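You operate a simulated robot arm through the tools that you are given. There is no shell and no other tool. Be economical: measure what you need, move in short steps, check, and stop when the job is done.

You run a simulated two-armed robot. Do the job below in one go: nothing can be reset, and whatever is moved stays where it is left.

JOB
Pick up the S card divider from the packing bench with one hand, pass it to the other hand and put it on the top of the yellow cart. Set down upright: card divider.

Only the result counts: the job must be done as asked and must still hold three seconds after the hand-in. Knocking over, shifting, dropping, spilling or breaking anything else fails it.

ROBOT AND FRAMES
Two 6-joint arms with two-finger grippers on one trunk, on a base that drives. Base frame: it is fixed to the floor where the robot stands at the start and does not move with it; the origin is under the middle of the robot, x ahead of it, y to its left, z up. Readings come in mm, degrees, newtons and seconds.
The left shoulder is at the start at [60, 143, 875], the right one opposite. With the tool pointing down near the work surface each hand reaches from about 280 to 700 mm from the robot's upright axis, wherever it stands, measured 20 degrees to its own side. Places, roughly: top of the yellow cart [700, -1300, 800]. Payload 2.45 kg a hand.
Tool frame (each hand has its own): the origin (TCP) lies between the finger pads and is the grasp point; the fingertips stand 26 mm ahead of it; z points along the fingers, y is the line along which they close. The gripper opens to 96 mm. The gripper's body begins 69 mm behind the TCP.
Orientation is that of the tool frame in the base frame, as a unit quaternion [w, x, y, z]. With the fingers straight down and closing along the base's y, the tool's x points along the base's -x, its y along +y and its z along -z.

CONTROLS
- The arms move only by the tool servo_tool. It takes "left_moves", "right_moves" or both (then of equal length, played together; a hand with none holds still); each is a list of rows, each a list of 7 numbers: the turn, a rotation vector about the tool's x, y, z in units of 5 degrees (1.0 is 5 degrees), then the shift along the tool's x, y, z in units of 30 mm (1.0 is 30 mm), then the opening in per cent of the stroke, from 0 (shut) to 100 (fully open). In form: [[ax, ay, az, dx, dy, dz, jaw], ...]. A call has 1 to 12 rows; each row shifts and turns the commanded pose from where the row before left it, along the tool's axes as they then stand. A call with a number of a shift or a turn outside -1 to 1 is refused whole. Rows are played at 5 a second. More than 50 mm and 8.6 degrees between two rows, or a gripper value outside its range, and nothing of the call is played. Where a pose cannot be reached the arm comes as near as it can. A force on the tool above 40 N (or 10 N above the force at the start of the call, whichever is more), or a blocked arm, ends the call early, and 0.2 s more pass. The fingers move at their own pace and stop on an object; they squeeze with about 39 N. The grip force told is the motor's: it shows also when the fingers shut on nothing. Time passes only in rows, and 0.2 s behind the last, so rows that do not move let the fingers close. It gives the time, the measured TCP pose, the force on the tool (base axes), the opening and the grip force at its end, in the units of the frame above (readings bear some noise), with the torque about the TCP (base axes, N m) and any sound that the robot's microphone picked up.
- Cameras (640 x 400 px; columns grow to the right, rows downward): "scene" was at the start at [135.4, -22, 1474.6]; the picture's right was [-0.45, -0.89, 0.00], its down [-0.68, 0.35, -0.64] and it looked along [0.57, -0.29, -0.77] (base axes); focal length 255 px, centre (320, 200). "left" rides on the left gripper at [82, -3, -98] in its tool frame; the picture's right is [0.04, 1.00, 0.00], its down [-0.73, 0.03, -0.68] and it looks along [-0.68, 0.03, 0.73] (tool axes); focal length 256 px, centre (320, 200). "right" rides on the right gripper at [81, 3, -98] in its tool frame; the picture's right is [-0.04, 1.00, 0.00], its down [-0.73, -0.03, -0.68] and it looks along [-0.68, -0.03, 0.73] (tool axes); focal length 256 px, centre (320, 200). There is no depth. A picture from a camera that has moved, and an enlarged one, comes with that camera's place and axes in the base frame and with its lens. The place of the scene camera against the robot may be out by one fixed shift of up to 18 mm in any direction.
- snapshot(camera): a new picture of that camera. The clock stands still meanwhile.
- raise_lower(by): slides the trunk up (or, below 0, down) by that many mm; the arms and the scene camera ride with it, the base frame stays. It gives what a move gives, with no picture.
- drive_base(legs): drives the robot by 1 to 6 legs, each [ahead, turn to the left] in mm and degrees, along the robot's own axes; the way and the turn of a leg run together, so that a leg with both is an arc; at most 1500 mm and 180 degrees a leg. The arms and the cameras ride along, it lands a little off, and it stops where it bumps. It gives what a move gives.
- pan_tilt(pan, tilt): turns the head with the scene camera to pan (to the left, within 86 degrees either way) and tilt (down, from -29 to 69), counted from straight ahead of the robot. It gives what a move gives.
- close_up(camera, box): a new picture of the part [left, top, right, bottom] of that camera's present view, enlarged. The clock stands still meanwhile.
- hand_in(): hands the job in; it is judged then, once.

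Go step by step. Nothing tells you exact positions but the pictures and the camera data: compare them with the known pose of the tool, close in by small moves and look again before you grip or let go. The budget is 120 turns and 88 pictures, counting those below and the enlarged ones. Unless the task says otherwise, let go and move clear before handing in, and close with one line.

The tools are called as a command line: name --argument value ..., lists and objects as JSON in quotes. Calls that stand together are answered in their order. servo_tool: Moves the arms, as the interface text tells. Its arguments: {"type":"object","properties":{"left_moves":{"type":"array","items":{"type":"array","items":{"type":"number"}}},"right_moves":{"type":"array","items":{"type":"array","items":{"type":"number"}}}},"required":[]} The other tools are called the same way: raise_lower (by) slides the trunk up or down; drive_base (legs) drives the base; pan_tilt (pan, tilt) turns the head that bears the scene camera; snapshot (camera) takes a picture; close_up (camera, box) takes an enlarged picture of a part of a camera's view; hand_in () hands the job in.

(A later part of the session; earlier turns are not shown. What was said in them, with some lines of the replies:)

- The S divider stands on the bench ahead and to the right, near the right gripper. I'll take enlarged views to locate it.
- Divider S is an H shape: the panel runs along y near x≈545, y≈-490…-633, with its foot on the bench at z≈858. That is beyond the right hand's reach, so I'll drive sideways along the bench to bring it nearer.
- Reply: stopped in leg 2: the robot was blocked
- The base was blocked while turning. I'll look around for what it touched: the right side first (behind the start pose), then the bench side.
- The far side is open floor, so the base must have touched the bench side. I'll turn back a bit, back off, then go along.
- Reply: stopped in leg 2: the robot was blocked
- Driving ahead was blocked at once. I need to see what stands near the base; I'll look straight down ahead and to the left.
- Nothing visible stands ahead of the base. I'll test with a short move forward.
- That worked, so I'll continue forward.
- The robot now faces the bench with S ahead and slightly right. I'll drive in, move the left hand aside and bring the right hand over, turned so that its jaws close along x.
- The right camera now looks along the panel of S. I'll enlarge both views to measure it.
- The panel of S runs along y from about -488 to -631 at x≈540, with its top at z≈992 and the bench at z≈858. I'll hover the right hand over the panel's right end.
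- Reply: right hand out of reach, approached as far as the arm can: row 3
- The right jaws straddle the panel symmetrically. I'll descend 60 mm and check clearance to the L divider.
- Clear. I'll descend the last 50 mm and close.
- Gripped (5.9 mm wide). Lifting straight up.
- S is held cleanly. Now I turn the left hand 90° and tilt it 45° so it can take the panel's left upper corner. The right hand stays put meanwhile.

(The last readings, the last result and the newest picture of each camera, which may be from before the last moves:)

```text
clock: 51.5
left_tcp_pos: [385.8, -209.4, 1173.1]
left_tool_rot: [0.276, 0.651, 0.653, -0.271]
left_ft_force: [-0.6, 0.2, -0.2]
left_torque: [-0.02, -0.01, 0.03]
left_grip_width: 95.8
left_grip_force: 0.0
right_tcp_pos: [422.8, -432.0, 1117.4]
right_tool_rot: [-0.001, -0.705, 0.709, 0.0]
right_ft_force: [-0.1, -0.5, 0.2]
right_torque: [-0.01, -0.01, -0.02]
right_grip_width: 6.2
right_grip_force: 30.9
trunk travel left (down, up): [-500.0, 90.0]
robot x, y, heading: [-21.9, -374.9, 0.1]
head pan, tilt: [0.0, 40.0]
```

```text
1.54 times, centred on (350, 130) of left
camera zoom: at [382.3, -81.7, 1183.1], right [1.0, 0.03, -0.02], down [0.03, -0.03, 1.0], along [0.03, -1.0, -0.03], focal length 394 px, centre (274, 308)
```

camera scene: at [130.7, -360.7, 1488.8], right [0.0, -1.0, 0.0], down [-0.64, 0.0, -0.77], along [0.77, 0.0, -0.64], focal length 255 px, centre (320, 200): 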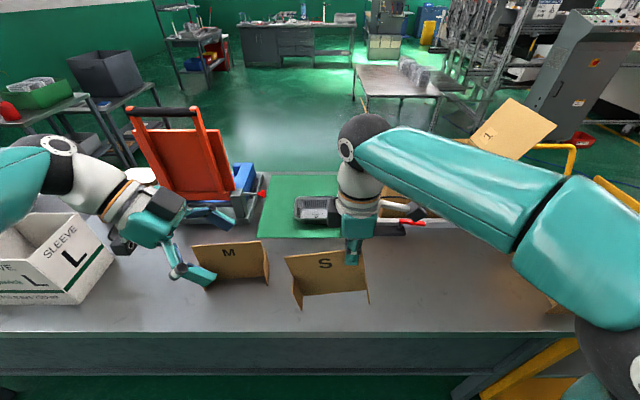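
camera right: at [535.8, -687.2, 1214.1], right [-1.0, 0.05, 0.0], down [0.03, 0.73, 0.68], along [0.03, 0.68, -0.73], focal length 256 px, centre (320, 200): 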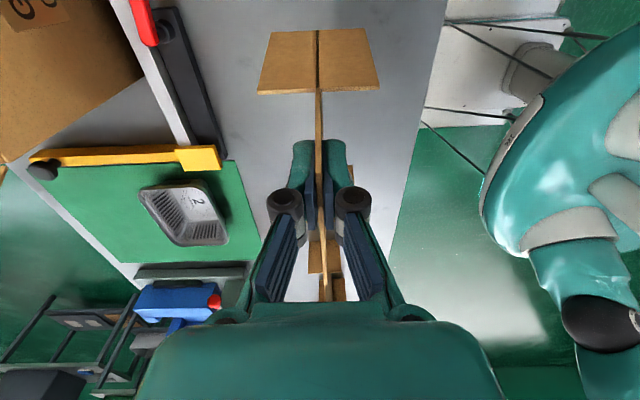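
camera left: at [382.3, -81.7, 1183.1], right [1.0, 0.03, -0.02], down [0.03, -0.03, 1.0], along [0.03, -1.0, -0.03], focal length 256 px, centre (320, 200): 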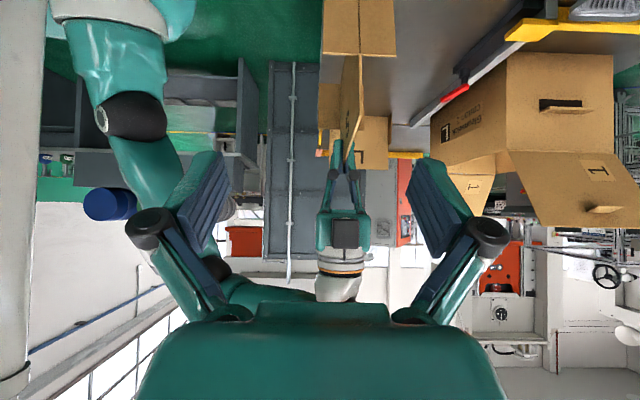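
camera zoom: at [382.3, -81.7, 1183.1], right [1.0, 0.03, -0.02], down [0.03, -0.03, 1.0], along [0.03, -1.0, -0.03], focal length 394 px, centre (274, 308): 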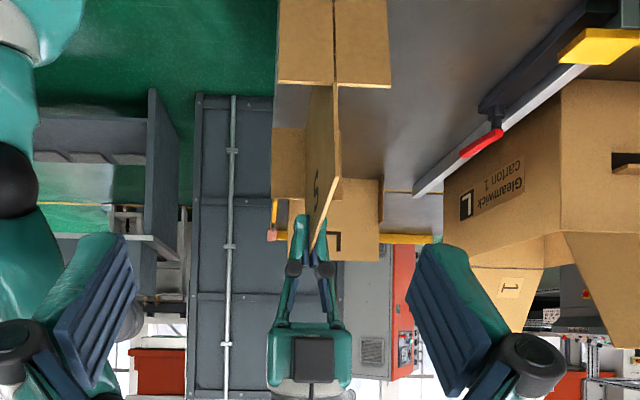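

The card drooped about 10° in the right grip, with its left end low. I'll tilt the right tool 10° to level it and recheck.

servo_tool --right_moves '[[0, -1, 0, 0, 0, 0, 0], [0, -1, 0, 0, 0, 0, 0], [0, 0, 0, 0, 0, 0, 0]]'

close_up --camera "scene" --box '[260, 220, 420, 320]'

close_up --camera "left" --box '[290, 0, 410, 200]'

```text
clock: 52.3
left_tcp_pos: [385.2, -208.6, 1173.1]
left_tool_rot: [0.276, 0.652, 0.652, -0.272]
left_ft_force: [0.0, 0.3, 0.5]
left_torque: [0.03, -0.02, 0.0]
left_grip_width: 96.0
left_grip_force: 0.1
right_tcp_pos: [422.0, -430.9, 1115.1]
right_tool_rot: [0.062, -0.703, 0.706, 0.062]
right_ft_force: [0.1, 0.0, -0.4]
right_torque: [-0.01, 0.01, -0.02]
right_grip_width: 6.0
right_grip_force: 30.7
trunk travel left (down, up): [-500.0, 90.0]
robot x, y, heading: [-22.3, -372.2, 0.3]
head pan, tilt: [0.0, 40.0]
```

```text
4.00 times, centred on (340, 270) of scene
camera zoom: at [130.7, -360.5, 1488.8], right [0.0, -1.0, 0.0], down [-0.64, 0.0, -0.77], along [0.77, 0.0, -0.64], focal length 1019 px, centre (240, -80)
```

zoom: 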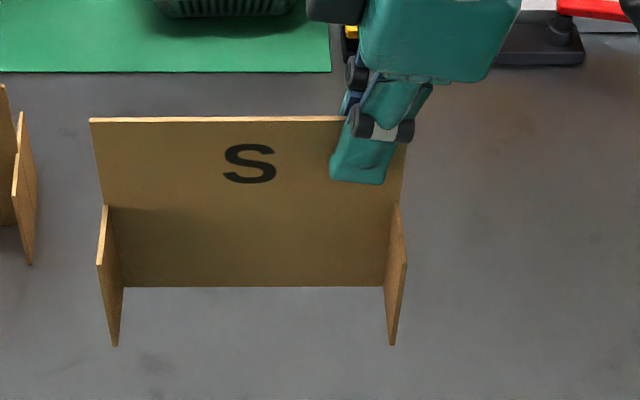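

```text
2.00 times, centred on (350, 100) of left
camera zoom: at [382.3, -81.5, 1183.1], right [1.0, 0.03, -0.02], down [0.03, -0.03, 1.0], along [0.03, -1.0, -0.03], focal length 512 px, centre (260, 400)
```

zoom: 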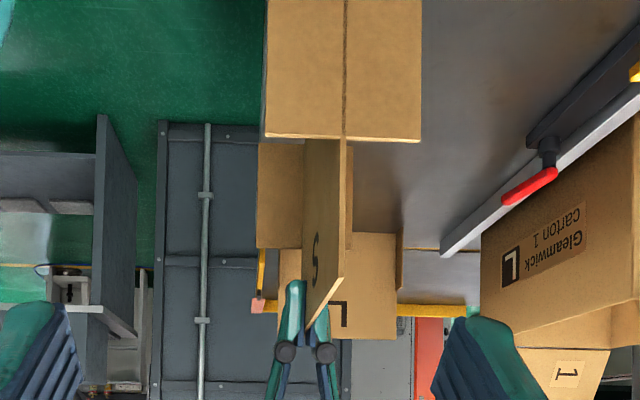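

The card is level now, with its top edge at z≈1131 and y from -310 to -450. I'll bring the left hand to a pregrasp 100 mm back along its axis.

servo_tool --left_moves '[[0, 0, 0, -0.69, 0.42, 0, 100], [0, 0, 0, -0.69, 0.42, 0, 100], [0, 0, 0, -0.69, 0.42, 0, 100], [0, 0, 0, 0, 0, 0.75, 100], [0, 0, 0, 0, 0, 0.72, 100], [0, 0, 0, 0, 0, 0, 100]]'

snapshot --camera "left"

close_up --camera "scene" --box '[220, 180, 420, 305]'

```text
clock: 53.7
left_tcp_pos: [422.3, -281.5, 1186.0]
left_tool_rot: [0.276, 0.652, 0.652, -0.271]
left_ft_force: [-0.2, -0.3, -0.1]
left_torque: [0.04, -0.02, 0.01]
left_grip_width: 96.0
left_grip_force: 0.1
right_tcp_pos: [421.6, -429.5, 1115.1]
right_tool_rot: [0.062, -0.703, 0.706, 0.062]
right_ft_force: [-0.1, -0.1, 0.8]
right_torque: [0.0, 0.0, -0.01]
right_grip_width: 6.0
right_grip_force: 31.1
trunk travel left (down, up): [-500.0, 90.0]
robot x, y, heading: [-20.5, -372.5, 0.1]
head pan, tilt: [0.0, 40.0]
```

```text
53 pictures are left
camera left: at [419.8, -154.7, 1196.5], right [1.0, 0.03, -0.02], down [0.02, -0.03, 1.0], along [0.03, -1.0, -0.03], focal length 256 px, centre (320, 200)
```

left: 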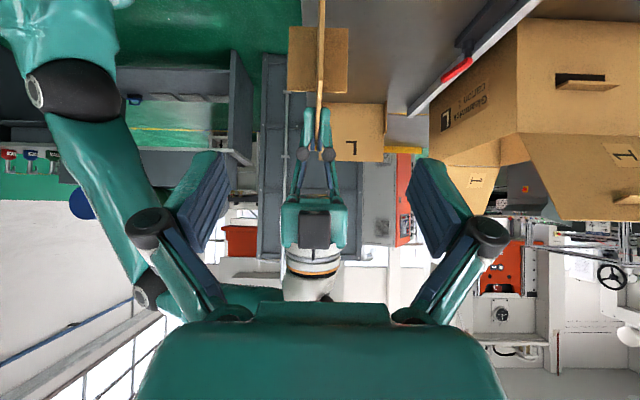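

```text
3.20 times, centred on (320, 242) of scene
camera zoom: at [130.4, -360.4, 1488.9], right [0.0, -1.0, 0.0], down [-0.64, 0.0, -0.77], along [0.77, 0.0, -0.64], focal length 815 px, centre (320, 64)
```

zoom: 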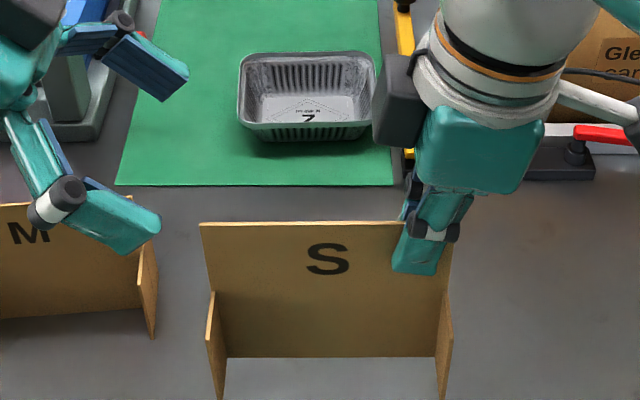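

servo_tool --left_moves '[[0, 0, 0, 0, 0, 0.7, 100], [0, 0, 0, 0, 0, 0.7, 100], [0, 0, 0, 0, 0, 0.7, 100], [0, 0, 0, 0, 0, 0, 100]]'

snapshot --camera "scene"

snapshot --camera "left"

```text
clock: 54.7
left_tcp_pos: [423.4, -327.8, 1142.9]
left_tool_rot: [0.276, 0.652, 0.652, -0.272]
left_ft_force: [-0.2, -0.5, 0.7]
left_torque: [-0.02, -0.03, -0.01]
left_grip_width: 96.4
left_grip_force: 0.1
right_tcp_pos: [422.0, -430.1, 1115.8]
right_tool_rot: [0.062, -0.703, 0.706, 0.061]
right_ft_force: [0.4, -0.4, 0.5]
right_torque: [0.02, 0.0, 0.02]
right_grip_width: 6.0
right_grip_force: 30.7
trunk travel left (down, up): [-500.0, 90.0]
robot x, y, heading: [-20.5, -375.3, 0.4]
head pan, tilt: [0.0, 40.0]
```

```text
51 pictures are left
camera scene: at [130.5, -360.4, 1488.9], right [0.0, -1.0, 0.0], down [-0.64, 0.0, -0.77], along [0.77, 0.0, -0.64], focal length 255 px, centre (320, 200)
```

scene: 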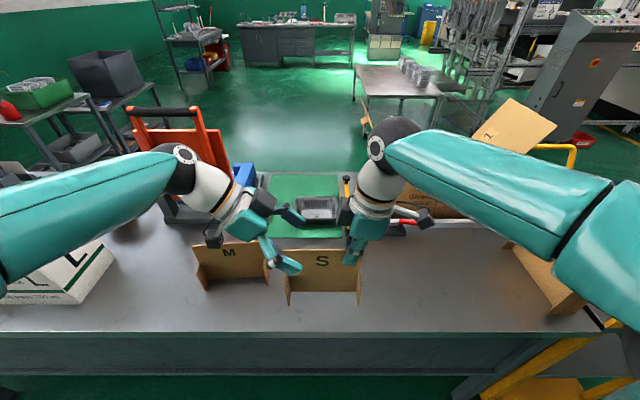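

```text
50 pictures are left
camera left: at [420.6, -201.3, 1152.3], right [1.0, 0.03, -0.02], down [0.02, -0.03, 1.0], along [0.03, -1.0, -0.03], focal length 256 px, centre (320, 200)
```

left: 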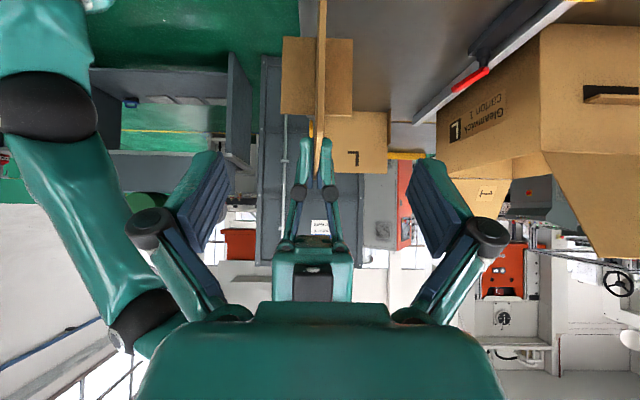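

Good clearance between the hands. I'll advance the last 38 mm and close the left hand.

servo_tool --left_moves '[[0, 0, 0, 0, 0, 0.65, 100], [0, 0, 0, 0, 0, 0.62, 100], [0, 0, 0, 0, 0, 0, 100]]'

close_up --camera "scene" --box '[220, 180, 420, 305]'

```text
clock: 55.5
left_tcp_pos: [425.0, -354.7, 1114.4]
left_tool_rot: [0.276, 0.652, 0.653, -0.271]
left_ft_force: [-0.7, -0.1, -0.2]
left_torque: [-0.01, -0.01, -0.05]
left_grip_width: 95.9
left_grip_force: 0.1
right_tcp_pos: [422.4, -430.4, 1115.3]
right_tool_rot: [0.062, -0.703, 0.706, 0.061]
right_ft_force: [-1.0, -0.3, -0.4]
right_torque: [0.0, -0.01, 0.0]
right_grip_width: 6.2
right_grip_force: 30.6
trunk travel left (down, up): [-500.0, 90.0]
robot x, y, heading: [-20.6, -375.7, 0.4]
head pan, tilt: [0.0, 40.0]
```

```text
3.20 times, centred on (320, 242) of scene
camera zoom: at [130.6, -360.5, 1488.8], right [0.0, -1.0, 0.0], down [-0.64, 0.0, -0.77], along [0.77, 0.0, -0.64], focal length 815 px, centre (320, 64)
```

zoom: 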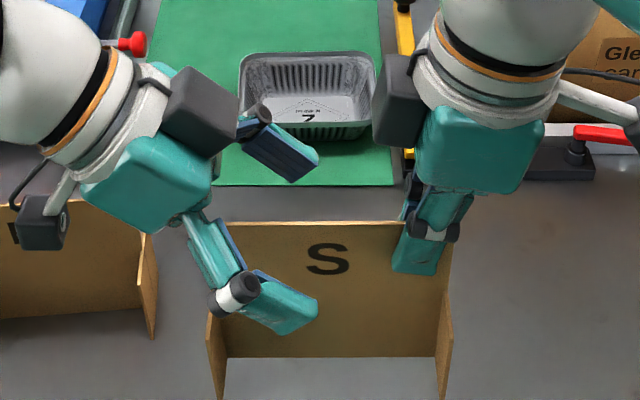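

servo_tool --left_moves '[[0, 0, 0, 0, -0.05, 0, 0], [0, 0, 0, 0, 0, 0, 0], [0, 0, 0, 0, 0, 0, 0], [0, 0, 0, 0, 0, 0, 0], [0, 0, 0, 0, 0, 0, 0], [0, 0, 0, 0, 0, 0, 0]]'

close_up --camera "scene" --box '[220, 180, 420, 305]'

```text
clock: 56.9
left_tcp_pos: [423.3, -357.0, 1114.5]
left_tool_rot: [0.275, 0.652, 0.652, -0.272]
left_ft_force: [-3.7, -1.3, -0.6]
left_torque: [-0.04, 0.02, -0.18]
left_grip_width: 6.3
left_grip_force: 30.8
right_tcp_pos: [422.0, -430.7, 1116.0]
right_tool_rot: [0.063, -0.702, 0.707, 0.061]
right_ft_force: [3.5, 1.8, -0.6]
right_torque: [0.04, -0.06, -0.04]
right_grip_width: 5.9
right_grip_force: 31.2
trunk travel left (down, up): [-500.0, 90.0]
robot x, y, heading: [-21.4, -374.3, -0.0]
head pan, tilt: [0.0, 40.0]
```

```text
3.20 times, centred on (320, 242) of scene
camera zoom: at [130.7, -360.6, 1488.8], right [0.0, -1.0, 0.0], down [-0.64, 0.0, -0.77], along [0.77, 0.0, -0.64], focal length 815 px, centre (320, 64)
```

zoom: 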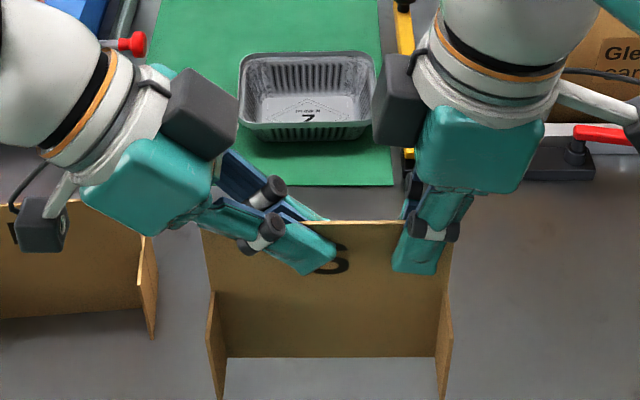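

Both hands hold the card. Opening the right hand and backing it out along its axis.

servo_tool --right_moves '[[0, 0, 0, 0, 0, 0, 50], [0, 0, 0, 0, 0, 0, 50], [0, 0, 0, 0, 0, 0, 50], [0, 0, 0, 0, 0, -0.7, 50], [0, 0, 0, 0, 0, -0.9, 50], [0, 0, 0, 0, 0, -1, 50], [0, 0, 0, 0.5, 0, -1, 50], [0, 0, 0, 1, 0, -0.5, 50], [0, 0, 0, 1, 0, 0, 50], [0, 0, 0, 1, 0, 0, 50], [0, 0, 0, 0, 0, 0, 50]]'

close_up --camera "scene" --box '[220, 180, 420, 305]'

```text
clock: 59.3
left_tcp_pos: [424.0, -355.1, 1114.7]
left_tool_rot: [0.275, 0.652, 0.652, -0.272]
left_ft_force: [0.2, 0.2, 0.4]
left_torque: [0.0, 0.0, -0.01]
left_grip_width: 6.1
left_grip_force: 31.4
right_tcp_pos: [422.6, -554.0, 1217.5]
right_tool_rot: [0.062, -0.703, 0.706, 0.062]
right_ft_force: [0.0, -0.8, 0.0]
right_torque: [0.0, 0.0, -0.01]
right_grip_width: 47.9
right_grip_force: 0.0
trunk travel left (down, up): [-500.0, 90.0]
robot x, y, heading: [-20.6, -374.1, 0.2]
head pan, tilt: [0.0, 40.0]
```

```text
3.20 times, centred on (320, 242) of scene
camera zoom: at [130.8, -360.2, 1488.8], right [0.0, -1.0, 0.0], down [-0.64, 0.0, -0.77], along [0.77, 0.0, -0.64], focal length 815 px, centre (320, 64)
```

zoom: 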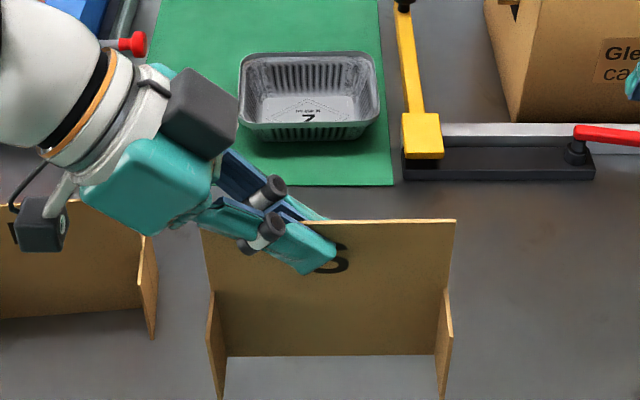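

The left hand alone now holds the card, level. I'll back off from the bench and head for the cart in small legs.

drive_base --legs '[[-200, 0]]'

drive_base --legs '[[0, -45]]'

drive_base --legs '[[0, -45]]'

snapshot --camera "scene"

```text
clock: 60.9
left_tcp_pos: [220.1, -356.9, 1115.8]
left_tool_rot: [0.275, 0.653, 0.651, -0.272]
left_ft_force: [0.0, 0.2, -0.8]
left_torque: [0.02, -0.05, 0.04]
left_grip_width: 6.1
left_grip_force: 31.2
right_tcp_pos: [218.8, -555.6, 1217.1]
right_tool_rot: [0.062, -0.702, 0.707, 0.061]
right_ft_force: [-1.1, -0.4, -0.9]
right_torque: [0.01, -0.06, 0.04]
right_grip_width: 48.0
right_grip_force: 0.0
trunk travel left (down, up): [-500.0, 90.0]
robot x, y, heading: [-224.3, -373.2, 0.3]
head pan, tilt: [0.0, 40.0]
```

```text
clock: 63.7
left_tcp_pos: [97.6, -682.5, 1114.0]
left_tool_rot: [0.147, 0.856, 0.344, -0.357]
left_ft_force: [0.4, 0.3, 0.8]
left_torque: [-0.01, 0.02, -0.02]
left_grip_width: 6.0
left_grip_force: 30.7
right_tcp_pos: [-45.1, -818.9, 1217.0]
right_tool_rot: [0.081, -0.37, 0.925, 0.031]
right_ft_force: [1.5, 0.0, 0.3]
right_torque: [0.0, -0.01, 0.03]
right_grip_width: 48.2
right_grip_force: 0.0
trunk travel left (down, up): [-500.0, 90.0]
robot x, y, heading: [-201.8, -351.6, -46.0]
head pan, tilt: [0.0, 40.0]
```

```text
clock: 66.4
left_tcp_pos: [-220.3, -796.5, 1114.5]
left_tool_rot: [0.0, 0.922, -0.005, -0.387]
left_ft_force: [0.8, -0.1, -0.5]
left_torque: [0.04, -0.02, -0.05]
left_grip_width: 6.1
left_grip_force: 31.6
right_tcp_pos: [-417.7, -794.6, 1217.2]
right_tool_rot: [0.087, 0.008, 0.996, 0.0]
right_ft_force: [-0.5, 0.2, 0.0]
right_torque: [-0.01, 0.02, -0.02]
right_grip_width: 48.3
right_grip_force: 0.1
trunk travel left (down, up): [-500.0, 90.0]
robot x, y, heading: [-161.5, -354.0, -89.8]
head pan, tilt: [0.0, 40.0]
```

```text
46 pictures are left
camera scene: at [-160.1, -486.4, 1488.8], right [-1.0, 0.0, 0.0], down [0.0, 0.64, -0.77], along [0.0, -0.77, -0.64], focal length 255 px, centre (320, 200)
```

scene: 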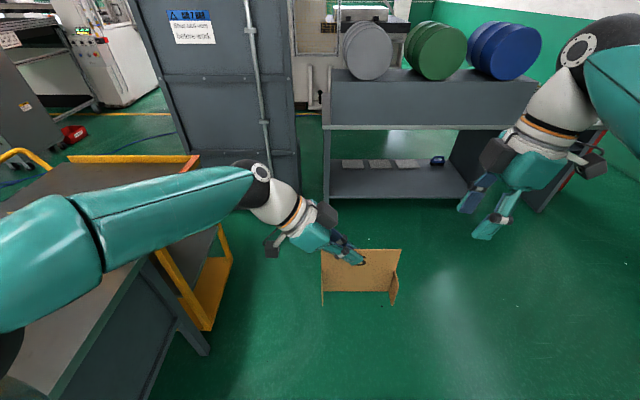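

drive_base --legs '[[450, 0]]'

pan_tilt --pan 55 --tilt 35

snapshot --camera "scene"

```text
clock: 69.1
left_tcp_pos: [-214.4, -1242.3, 1115.0]
left_tool_rot: [0.0, 0.922, -0.003, -0.387]
left_ft_force: [-0.5, -0.2, -0.1]
left_torque: [0.0, 0.02, -0.01]
left_grip_width: 6.0
left_grip_force: 31.0
right_tcp_pos: [-412.6, -1241.8, 1219.1]
right_tool_rot: [0.088, 0.007, 0.996, 0.0]
right_ft_force: [-0.2, 0.0, 0.3]
right_torque: [0.05, -0.01, 0.03]
right_grip_width: 48.0
right_grip_force: 0.0
trunk travel left (down, up): [-500.0, 90.0]
robot x, y, heading: [-167.5, -797.7, -89.4]
head pan, tilt: [0.0, 40.0]
```

```text
clock: 70.4
left_tcp_pos: [-214.5, -1240.3, 1116.5]
left_tool_rot: [0.001, 0.922, -0.003, -0.387]
left_ft_force: [0.4, -0.4, 0.1]
left_torque: [-0.03, -0.01, -0.01]
left_grip_width: 6.0
left_grip_force: 31.4
right_tcp_pos: [-412.2, -1239.4, 1218.0]
right_tool_rot: [0.086, 0.005, 0.996, 0.0]
right_ft_force: [0.0, 0.6, 0.1]
right_torque: [-0.01, 0.04, 0.01]
right_grip_width: 48.1
right_grip_force: 0.1
trunk travel left (down, up): [-500.0, 90.0]
robot x, y, heading: [-163.9, -799.3, -89.4]
head pan, tilt: [55.0, 35.0]
```

```text
45 pictures are left
camera scene: at [-84.9, -895.4, 1496.4], right [-0.57, -0.82, 0.0], down [-0.47, 0.33, -0.82], along [0.68, -0.46, -0.57], focal length 255 px, centre (320, 200)
```

scene: 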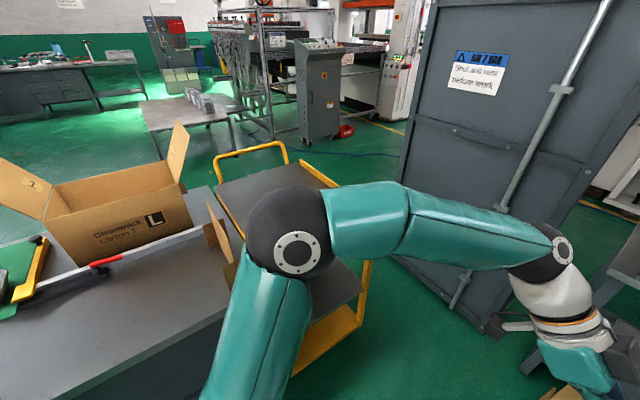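

drive_base --legs '[[440, 0]]'

drive_base --legs '[[0, 45]]'

snapshot --camera "scene"

```text
clock: 73.0
left_tcp_pos: [-212.5, -1678.7, 1116.2]
left_tool_rot: [0.0, 0.922, -0.005, -0.387]
left_ft_force: [0.1, 0.1, 0.0]
left_torque: [0.04, 0.0, -0.03]
left_grip_width: 6.0
left_grip_force: 31.2
right_tcp_pos: [-410.5, -1677.3, 1218.7]
right_tool_rot: [0.088, 0.008, 0.996, 0.0]
right_ft_force: [0.0, -0.8, 0.1]
right_torque: [0.01, 0.03, -0.01]
right_grip_width: 47.9
right_grip_force: 0.1
trunk travel left (down, up): [-500.0, 90.0]
robot x, y, heading: [-161.2, -1233.1, -89.6]
head pan, tilt: [55.0, 35.0]
```

```text
clock: 75.8
left_tcp_pos: [118.9, -1582.7, 1116.4]
left_tool_rot: [0.149, 0.852, 0.352, -0.357]
left_ft_force: [0.3, -0.2, -0.7]
left_torque: [0.04, -0.01, 0.01]
left_grip_width: 6.1
left_grip_force: 31.1
right_tcp_pos: [-21.1, -1722.4, 1219.2]
right_tool_rot: [0.08, -0.377, 0.922, 0.034]
right_ft_force: [0.7, 0.3, -0.5]
right_torque: [0.02, 0.0, -0.01]
right_grip_width: 48.2
right_grip_force: 0.1
trunk travel left (down, up): [-500.0, 90.0]
robot x, y, heading: [-185.5, -1256.1, -44.8]
head pan, tilt: [55.0, 35.0]
```

```text
44 pictures are left
camera scene: at [-45.9, -1271.0, 1496.4], right [0.18, -0.98, 0.0], down [-0.56, -0.1, -0.82], along [0.81, 0.15, -0.57], focal length 255 px, centre (320, 200)
```

scene: 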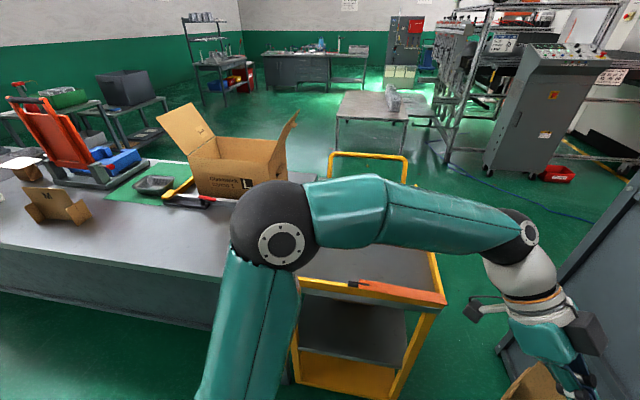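

drive_base --legs '[[0, 45]]'

pan_tilt --pan 0 --tilt 40

snapshot --camera "scene"

```text
clock: 78.5
left_tcp_pos: [263.5, -1267.2, 1115.2]
left_tool_rot: [0.276, 0.648, 0.656, -0.271]
left_ft_force: [-0.1, -0.5, -0.2]
left_torque: [-0.01, -0.06, -0.01]
left_grip_width: 5.7
left_grip_force: 30.7
right_tcp_pos: [265.3, -1463.9, 1218.9]
right_tool_rot: [-0.061, 0.707, -0.701, -0.062]
right_ft_force: [0.6, -0.6, -1.0]
right_torque: [0.0, 0.01, 0.03]
right_grip_width: 48.2
right_grip_force: 0.2
trunk travel left (down, up): [-500.0, 90.0]
robot x, y, heading: [-185.5, -1288.5, 0.9]
head pan, tilt: [55.0, 35.0]
```

```text
clock: 79.8
left_tcp_pos: [261.5, -1267.7, 1118.5]
left_tool_rot: [0.276, 0.648, 0.656, -0.271]
left_ft_force: [0.2, -0.5, -0.4]
left_torque: [-0.01, 0.01, -0.02]
left_grip_width: 5.9
left_grip_force: 30.9
right_tcp_pos: [262.4, -1465.3, 1218.9]
right_tool_rot: [-0.061, 0.708, -0.701, -0.062]
right_ft_force: [-0.6, -0.5, -0.3]
right_torque: [0.02, -0.01, 0.03]
right_grip_width: 48.2
right_grip_force: 0.1
trunk travel left (down, up): [-500.0, 90.0]
robot x, y, heading: [-180.6, -1290.5, 1.1]
head pan, tilt: [0.0, 40.0]
```

```text
43 pictures are left
camera scene: at [-29.9, -1275.1, 1488.8], right [0.02, -1.0, 0.0], down [-0.64, -0.01, -0.77], along [0.77, 0.01, -0.64], focal length 255 px, centre (320, 200)
```

scene: 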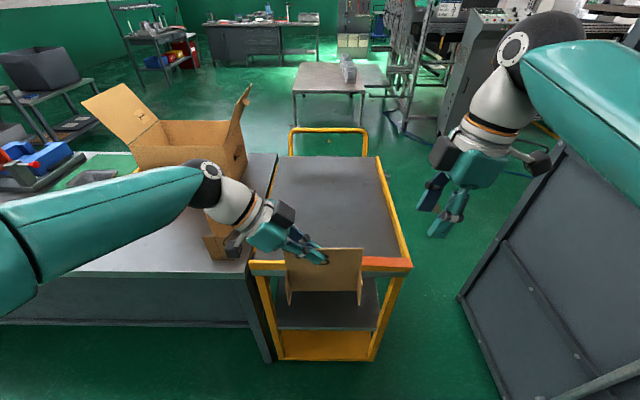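

Facing the cart squarely, its top spans y≈-1070…-1550 from x≈450. I'll shift the right hand away and slide the left hand right by 85 mm, so its arm stays clear of the L divider.

servo_tool --right_moves '[[0, 0, 0, 0.9, 0, -0.3, 50], [0, 0, 0, 0.9, 0, -0.3, 50], [0, 0, 0, 0.9, 0, -0.3, 50], [0, 0, 0, 0.9, 0, -0.3, 50], [0, 0, 0, 0, 0, 0, 50]]'

servo_tool --left_moves '[[0, 0, 0, -0.5, 0, 0.5, 0], [0, 0, 0, -0.5, 0, 0.5, 0], [0, 0, 0, -0.5, 0, 0.5, 0], [0, 0, 0, -0.5, 0, 0.5, 0], [0, 0, 0, 0, 0, 0, 0]]'

drive_base --legs '[[110, -1]]'

drive_base --legs '[[100, 0]]'

snapshot --camera "scene"

```text
clock: 81.0
left_tcp_pos: [261.4, -1266.5, 1117.6]
left_tool_rot: [0.277, 0.647, 0.657, -0.269]
left_ft_force: [0.0, 0.2, 0.4]
left_torque: [0.01, 0.02, 0.04]
left_grip_width: 6.0
left_grip_force: 30.9
right_tcp_pos: [262.8, -1576.6, 1236.5]
right_tool_rot: [-0.061, 0.708, -0.701, -0.062]
right_ft_force: [-0.3, -0.5, 0.8]
right_torque: [0.0, 0.01, 0.0]
right_grip_width: 47.8
right_grip_force: 0.1
trunk travel left (down, up): [-500.0, 90.0]
robot x, y, heading: [-179.9, -1293.8, 1.1]
head pan, tilt: [0.0, 40.0]
```

```text
clock: 82.2
left_tcp_pos: [263.3, -1351.7, 1117.5]
left_tool_rot: [0.277, 0.648, 0.657, -0.27]
left_ft_force: [0.0, -0.4, 0.1]
left_torque: [0.02, 0.03, 0.0]
left_grip_width: 5.6
left_grip_force: 31.3
right_tcp_pos: [263.4, -1576.8, 1235.5]
right_tool_rot: [-0.062, 0.707, -0.702, -0.062]
right_ft_force: [0.1, 0.0, -0.6]
right_torque: [-0.02, 0.02, 0.0]
right_grip_width: 48.0
right_grip_force: 0.0
trunk travel left (down, up): [-500.0, 90.0]
robot x, y, heading: [-178.7, -1290.1, 1.2]
head pan, tilt: [0.0, 40.0]
```

```text
clock: 83.4
left_tcp_pos: [375.2, -1359.0, 1117.2]
left_tool_rot: [0.274, 0.653, 0.651, -0.273]
left_ft_force: [0.6, 0.7, -0.9]
left_torque: [0.01, 0.04, -0.04]
left_grip_width: 6.2
left_grip_force: 31.0
right_tcp_pos: [372.4, -1584.4, 1235.7]
right_tool_rot: [0.061, -0.701, 0.708, 0.063]
right_ft_force: [0.3, -0.1, -0.5]
right_torque: [0.03, 0.02, 0.03]
right_grip_width: 47.8
right_grip_force: 0.2
trunk travel left (down, up): [-500.0, 90.0]
robot x, y, heading: [-67.9, -1285.8, -0.2]
head pan, tilt: [0.0, 40.0]
```

```text
clock: 84.5
left_tcp_pos: [474.6, -1357.8, 1117.3]
left_tool_rot: [0.274, 0.652, 0.652, -0.273]
left_ft_force: [0.9, 0.3, -0.7]
left_torque: [0.01, -0.01, -0.02]
left_grip_width: 6.2
left_grip_force: 30.6
right_tcp_pos: [472.1, -1584.2, 1236.7]
right_tool_rot: [0.06, -0.701, 0.707, 0.063]
right_ft_force: [0.6, -0.3, -1.6]
right_torque: [-0.04, 0.07, -0.01]
right_grip_width: 47.9
right_grip_force: 0.0
trunk travel left (down, up): [-500.0, 90.0]
robot x, y, heading: [31.7, -1286.0, -0.1]
head pan, tilt: [0.0, 40.0]
```

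```text
42 pictures are left
camera scene: at [183.8, -1276.0, 1488.6], right [0.0, -1.0, 0.0], down [-0.64, 0.0, -0.76], along [0.76, 0.0, -0.64], focal length 255 px, centre (320, 200)
```

scene: 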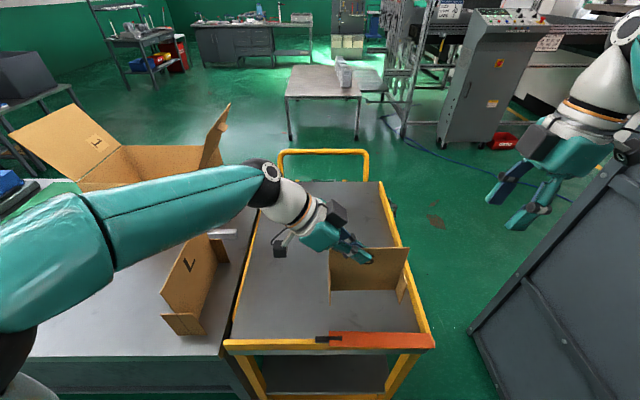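

The card is over the cart. I'll extend the left hand 90 mm further and lower it about 60 mm, then look for the tray height.

servo_tool --left_moves '[[0, 0, 0, 0, 0.75, 0, 0], [0, 0, 0, 0, 0.75, 0, 0], [0, 0, 0, 0, 0.75, 0, 0], [0, 0, 0, 0, 0.75, 0, 0], [0, 0, 0, 0.5, 0, 0.5, 0], [0, 0, 0, 0.5, 0, 0.5, 0], [0, 0, 0, 0.5, 0, 0.5, 0], [0, 0, 0, 0, 0, 0, 0]]'

snapshot --camera "scene"

snapshot --camera "left"

snapshot --camera "right"

```text
clock: 86.3
left_tcp_pos: [564.2, -1358.3, 1055.0]
left_tool_rot: [0.274, 0.654, 0.65, -0.273]
left_ft_force: [-0.3, 0.2, -1.7]
left_torque: [-0.01, -0.02, 0.01]
left_grip_width: 6.1
left_grip_force: 31.0
right_tcp_pos: [471.0, -1584.8, 1237.0]
right_tool_rot: [0.061, -0.702, 0.707, 0.061]
right_ft_force: [0.1, -0.6, 0.0]
right_torque: [0.0, 0.01, 0.0]
right_grip_width: 48.0
right_grip_force: 0.1
trunk travel left (down, up): [-500.0, 90.0]
robot x, y, heading: [26.9, -1288.6, -0.5]
head pan, tilt: [0.0, 40.0]
```

```text
41 pictures are left
camera scene: at [181.8, -1276.0, 1488.8], right [0.0, -1.0, 0.0], down [-0.64, 0.0, -0.77], along [0.77, 0.0, -0.64], focal length 255 px, centre (320, 200)
```

scene: 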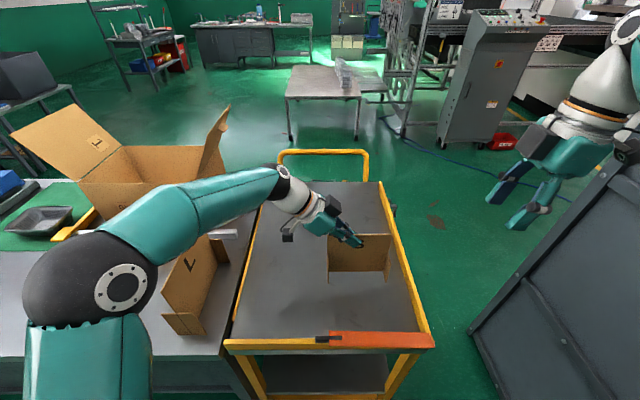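

```text
40 pictures are left
camera left: at [560.7, -1231.8, 1066.8], right [1.0, 0.03, -0.02], down [0.03, -0.03, 1.0], along [0.03, -1.0, -0.03], focal length 256 px, centre (320, 200)
```

left: 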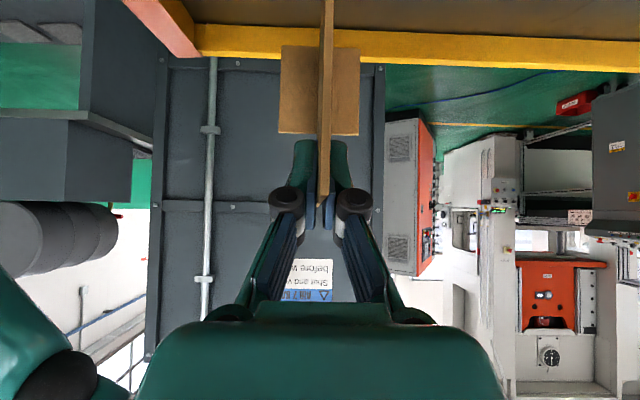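

```text
39 pictures are left
camera right: at [466.2, -1682.4, 1318.6], right [-1.0, 0.05, 0.01], down [0.04, 0.6, 0.8], along [0.03, 0.8, -0.6], focal length 256 px, centre (320, 200)
```

right: 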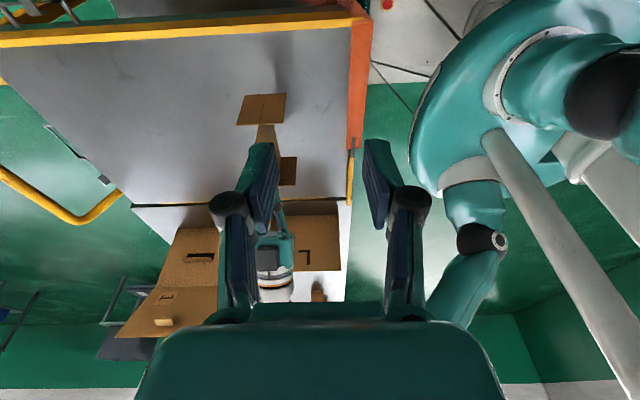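

The cart's side rail top is near z≈897 and the tray about z≈860, so contact is likely near TCP z≈975. I'll descend to about 1000 and look.

servo_tool --left_moves '[[0, 0, 0, 0.4, 0, 0.4, 0], [0, 0, 0, 0.4, 0, 0.4, 0], [0, 0, 0, 0.4, 0, 0.4, 0], [0, 0, 0, 0, 0, 0, 0]]'

close_up --camera "scene" --box '[280, 190, 440, 290]'

close_up --camera "right" --box '[200, 60, 360, 220]'

```text
clock: 87.3
left_tcp_pos: [564.1, -1359.0, 1005.4]
left_tool_rot: [0.274, 0.654, 0.651, -0.273]
left_ft_force: [0.3, -0.7, 0.0]
left_torque: [0.0, -0.01, 0.0]
left_grip_width: 6.2
left_grip_force: 31.3
right_tcp_pos: [470.7, -1583.4, 1237.3]
right_tool_rot: [0.061, -0.702, 0.707, 0.062]
right_ft_force: [-0.6, -0.5, 0.1]
right_torque: [0.0, -0.02, -0.01]
right_grip_width: 48.0
right_grip_force: 0.2
trunk travel left (down, up): [-500.0, 90.0]
robot x, y, heading: [27.5, -1288.3, -0.1]
head pan, tilt: [0.0, 40.0]
```

```text
4.00 times, centred on (360, 240) of scene
camera zoom: at [181.6, -1276.0, 1488.8], right [0.0, -1.0, 0.0], down [-0.64, 0.0, -0.77], along [0.77, 0.0, -0.64], focal length 1019 px, centre (160, 40)
```

zoom: 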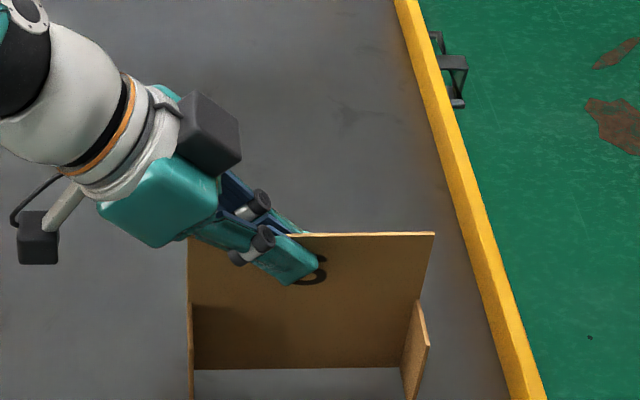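

```text
2.50 times, centred on (280, 140) of right
camera zoom: at [466.1, -1682.4, 1318.7], right [-1.0, 0.05, 0.01], down [0.04, 0.6, 0.8], along [0.03, 0.8, -0.6], focal length 640 px, centre (420, 350)
```

zoom: 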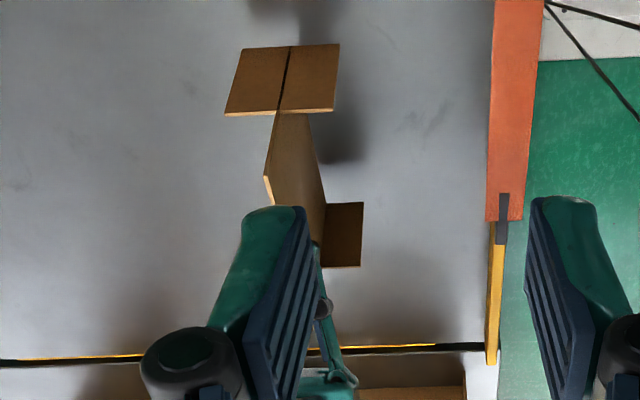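

servo_tool --left_moves '[[0, 0, 0, 0.14, 0, 0.14, 0], [0, 0, 0, 0.14, 0, 0.14, 0], [0, 0, 0, 0, 0, 0, 0]]'

close_up --camera "right" --box '[200, 60, 360, 220]'

```text
clock: 88.1
left_tcp_pos: [565.0, -1359.1, 993.2]
left_tool_rot: [0.274, 0.653, 0.651, -0.273]
left_ft_force: [-0.5, -0.7, 0.3]
left_torque: [0.01, -0.02, 0.01]
left_grip_width: 5.9
left_grip_force: 31.5
right_tcp_pos: [469.9, -1583.6, 1237.4]
right_tool_rot: [0.061, -0.701, 0.707, 0.062]
right_ft_force: [0.1, -0.1, -0.3]
right_torque: [-0.02, 0.01, -0.01]
right_grip_width: 47.9
right_grip_force: 0.0
trunk travel left (down, up): [-500.0, 90.0]
robot x, y, heading: [29.2, -1288.8, 0.1]
head pan, tilt: [0.0, 40.0]
```

```text
2.50 times, centred on (280, 140) of right
camera zoom: at [466.2, -1682.4, 1318.6], right [-1.0, 0.05, 0.01], down [0.04, 0.6, 0.8], along [0.03, 0.8, -0.6], focal length 640 px, centre (420, 350)
```

zoom: 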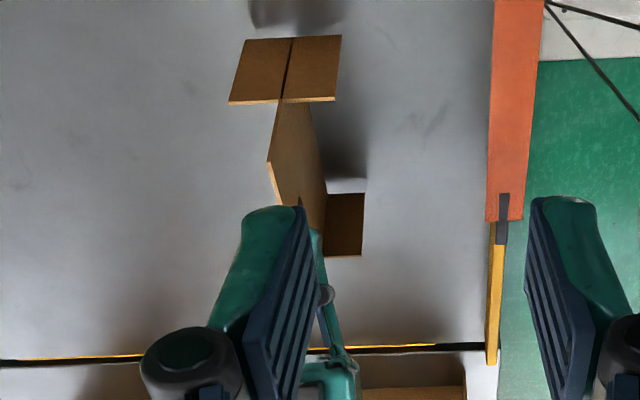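

servo_tool --left_moves '[[0, 0, 0, 0.1, 0, 0.1, 0], [0, 0, 0, 0.1, 0, 0.1, 0], [0, 0, 0, 0, 0, 0, 0]]'

close_up --camera "right" --box '[200, 20, 360, 180]'

```text
clock: 88.9
left_tcp_pos: [565.1, -1359.3, 984.8]
left_tool_rot: [0.275, 0.653, 0.651, -0.273]
left_ft_force: [-1.0, 0.7, -0.3]
left_torque: [0.0, -0.01, -0.04]
left_grip_width: 6.1
left_grip_force: 31.1
right_tcp_pos: [469.9, -1583.0, 1237.7]
right_tool_rot: [0.061, -0.702, 0.707, 0.061]
right_ft_force: [-0.6, -0.6, -0.7]
right_torque: [0.02, -0.04, 0.0]
right_grip_width: 47.7
right_grip_force: 0.0
trunk travel left (down, up): [-500.0, 90.0]
robot x, y, heading: [31.7, -1285.6, -0.1]
head pan, tilt: [0.0, 40.0]
```

```text
2.50 times, centred on (280, 100) of right
camera zoom: at [466.2, -1682.4, 1318.6], right [-1.0, 0.05, 0.01], down [0.04, 0.6, 0.8], along [0.03, 0.8, -0.6], focal length 640 px, centre (420, 450)
```

zoom: 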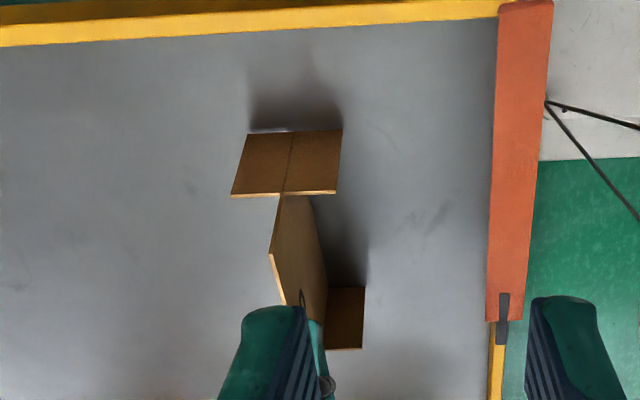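

servo_tool --left_moves '[[0, 0, 0, 0.05, 0, 0.05, 0], [0, 0, 0, 0, 0, 0, 0]]'

servo_tool --left_moves '[[0, 0, 0, 0.04, 0, 0.04, 0], [0, 0, 0, 0, 0, 0, 0]]'

close_up --camera "right" --box '[250, 60, 330, 140]'

close_up --camera "scene" --box '[280, 210, 440, 310]'

```text
clock: 89.5
left_tcp_pos: [563.7, -1358.8, 985.7]
left_tool_rot: [0.276, 0.653, 0.651, -0.272]
left_ft_force: [-0.2, 2.0, 11.0]
left_torque: [0.65, 0.05, 0.06]
left_grip_width: 5.7
left_grip_force: 31.1
right_tcp_pos: [469.7, -1585.2, 1237.5]
right_tool_rot: [0.062, -0.701, 0.708, 0.061]
right_ft_force: [0.3, -0.1, 0.3]
right_torque: [-0.01, 0.02, 0.03]
right_grip_width: 48.1
right_grip_force: 0.0
trunk travel left (down, up): [-500.0, 90.0]
robot x, y, heading: [29.8, -1285.5, -0.1]
head pan, tilt: [0.0, 40.0]
```

```text
clock: 90.1
left_tcp_pos: [564.1, -1359.8, 983.2]
left_tool_rot: [0.277, 0.653, 0.651, -0.271]
left_ft_force: [1.5, -5.2, 22.0]
left_torque: [0.45, -0.01, -0.11]
left_grip_width: 5.9
left_grip_force: 31.3
right_tcp_pos: [468.3, -1584.1, 1237.7]
right_tool_rot: [0.062, -0.701, 0.707, 0.062]
right_ft_force: [-0.7, 0.4, 0.3]
right_torque: [-0.04, 0.02, 0.02]
right_grip_width: 48.1
right_grip_force: 0.1
trunk travel left (down, up): [-500.0, 90.0]
robot x, y, heading: [32.0, -1286.2, -0.2]
head pan, tilt: [0.0, 40.0]
```

```text
5.00 times, centred on (290, 100) of right
camera zoom: at [464.5, -1682.8, 1319.3], right [-1.0, 0.05, 0.01], down [0.03, 0.6, 0.8], along [0.03, 0.8, -0.6], focal length 1280 px, centre (470, 700)
```

zoom: 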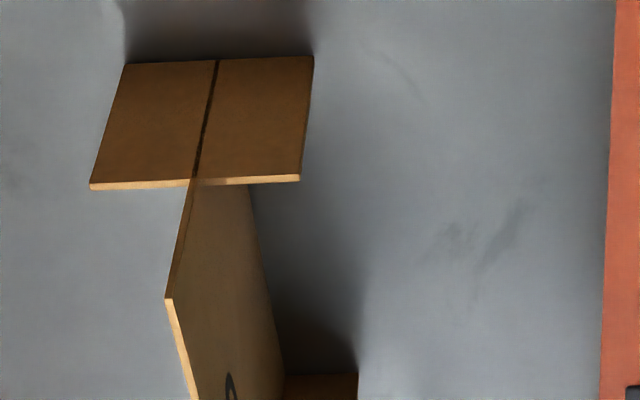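

```text
4.00 times, centred on (360, 260) of scene
camera zoom: at [179.9, -1276.5, 1489.2], right [0.0, -1.0, 0.0], down [-0.64, 0.0, -0.77], along [0.77, 0.0, -0.64], focal length 1019 px, centre (160, -40)
```

zoom: 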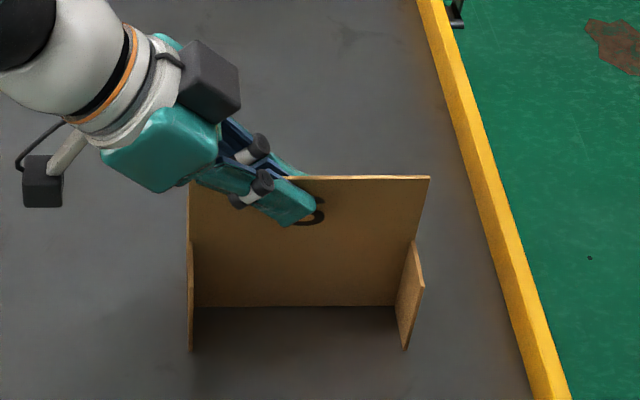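

The card stands on the tray with 22 N of contact force. I'll ease off about 1.3 mm, then open gently.

servo_tool --left_moves '[[0, 0, 0, -0.03, 0, -0.03, 0], [0, 0, 0, 0, 0, 0, 0]]'

servo_tool --left_moves '[[0, 0, 0, 0, 0, 0, 10], [0, 0, 0, 0, 0, 0, 20], [0, 0, 0, 0, 0, 0, 45], [0, 0, 0, 0, 0, 0, 45], [0, 0, 0, 0, 0, 0, 45]]'

close_up --camera "scene" --box '[280, 210, 440, 310]'

close_up --camera "left" --box '[220, 0, 420, 250]'

```text
clock: 90.7
left_tcp_pos: [563.8, -1359.9, 984.2]
left_tool_rot: [0.275, 0.654, 0.651, -0.272]
left_ft_force: [3.1, -7.4, 19.9]
left_torque: [0.02, -0.08, 0.0]
left_grip_width: 5.9
left_grip_force: 31.6
right_tcp_pos: [468.9, -1586.0, 1237.6]
right_tool_rot: [0.063, -0.701, 0.707, 0.062]
right_ft_force: [0.2, 0.4, 0.1]
right_torque: [-0.01, -0.02, 0.01]
right_grip_width: 48.1
right_grip_force: 0.0
trunk travel left (down, up): [-500.0, 90.0]
robot x, y, heading: [27.7, -1284.5, -0.3]
head pan, tilt: [0.0, 40.0]
```

```text
clock: 91.9
left_tcp_pos: [564.8, -1359.0, 980.8]
left_tool_rot: [0.275, 0.653, 0.651, -0.273]
left_ft_force: [-0.7, -0.5, 0.4]
left_torque: [0.01, 0.01, -0.04]
left_grip_width: 43.2
left_grip_force: 0.1
right_tcp_pos: [471.1, -1583.7, 1237.5]
right_tool_rot: [0.062, -0.701, 0.708, 0.062]
right_ft_force: [0.5, -0.2, 0.2]
right_torque: [0.01, 0.01, -0.02]
right_grip_width: 47.8
right_grip_force: 0.1
trunk travel left (down, up): [-500.0, 90.0]
robot x, y, heading: [30.4, -1289.3, -0.3]
head pan, tilt: [0.0, 40.0]
```

```text
4.00 times, centred on (360, 260) of scene
camera zoom: at [181.9, -1276.0, 1488.8], right [0.0, -1.0, 0.0], down [-0.64, 0.0, -0.77], along [0.77, 0.0, -0.64], focal length 1019 px, centre (160, -40)
```

zoom: 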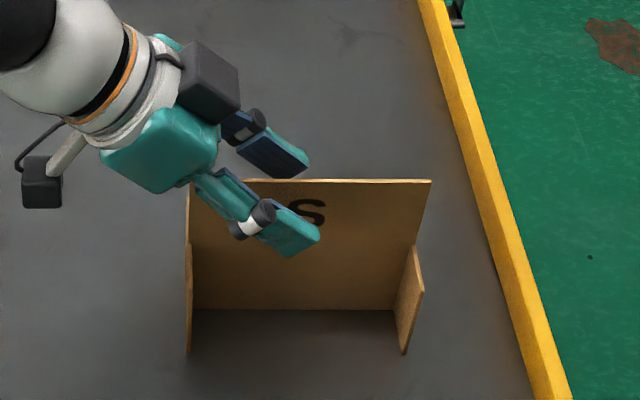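

```text
1.60 times, centred on (320, 125) of left
camera zoom: at [561.6, -1232.5, 993.2], right [1.0, 0.03, -0.02], down [0.03, -0.03, 1.0], along [0.03, -1.0, -0.03], focal length 410 px, centre (320, 320)
```

zoom: 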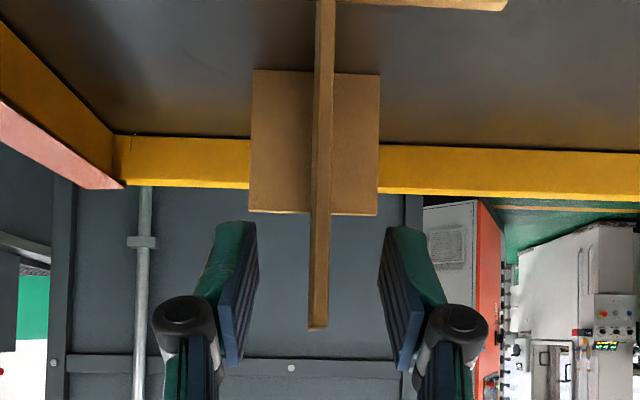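

The card stands upright by itself with the fingers clear on both sides. I'll back the left hand out along its axis and up.

servo_tool --left_moves '[[0, 0, 0, 0, 0, -0.6, 45], [0, 0, 0, 0, 0, -0.8, 45], [0, 0, 0, 0, 0, -1, 45], [0, 0, 0, 0, 0, -1, 45], [0, 0, 0, -0.7, 0, -0.7, 45], [0, 0, 0, -0.7, 0, -0.7, 45], [0, 0, 0, 0, 0, 0, 45], [0, 0, 0, 0, 0, 0, 45]]'

snapshot --camera "scene"

close_up --camera "right" --box '[200, 20, 360, 180]'

```text
clock: 93.7
left_tcp_pos: [564.2, -1285.5, 1114.9]
left_tool_rot: [0.275, 0.653, 0.651, -0.272]
left_ft_force: [0.8, -0.2, -0.4]
left_torque: [0.04, -0.04, 0.01]
left_grip_width: 43.1
left_grip_force: 0.1
right_tcp_pos: [470.0, -1584.6, 1237.1]
right_tool_rot: [0.061, -0.701, 0.707, 0.062]
right_ft_force: [1.2, 0.7, 0.4]
right_torque: [0.01, 0.01, -0.04]
right_grip_width: 47.9
right_grip_force: 0.1
trunk travel left (down, up): [-500.0, 90.0]
robot x, y, heading: [30.4, -1288.4, -0.1]
head pan, tilt: [0.0, 40.0]
```

```text
30 pictures are left
camera scene: at [181.6, -1275.9, 1488.8], right [0.0, -1.0, 0.0], down [-0.64, 0.0, -0.77], along [0.77, 0.0, -0.64], focal length 255 px, centre (320, 200)
```

scene: 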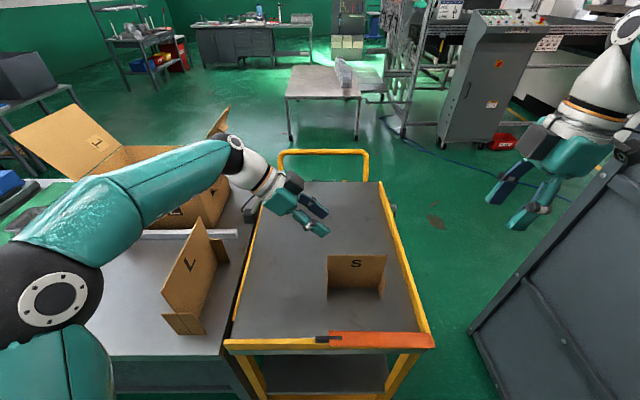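

```text
2.50 times, centred on (280, 100) of right
camera zoom: at [466.1, -1682.3, 1318.7], right [-1.0, 0.05, 0.01], down [0.04, 0.6, 0.8], along [0.03, 0.8, -0.6], focal length 640 px, centre (420, 450)
```

zoom: 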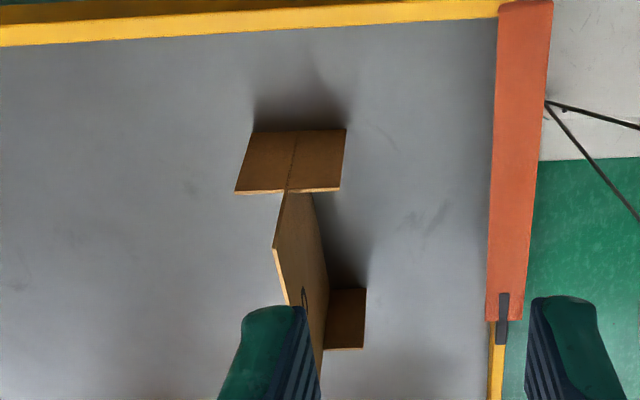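

The S divider stands upright on the cart top, both hands are clear, and nothing else has moved. Handing in.

hand_in

```text
The job is handed in.
```

The S card divider was picked up with the right hand, passed to the left, and set upright on the top of the yellow cart. Both hands are clear and the job is handed in.
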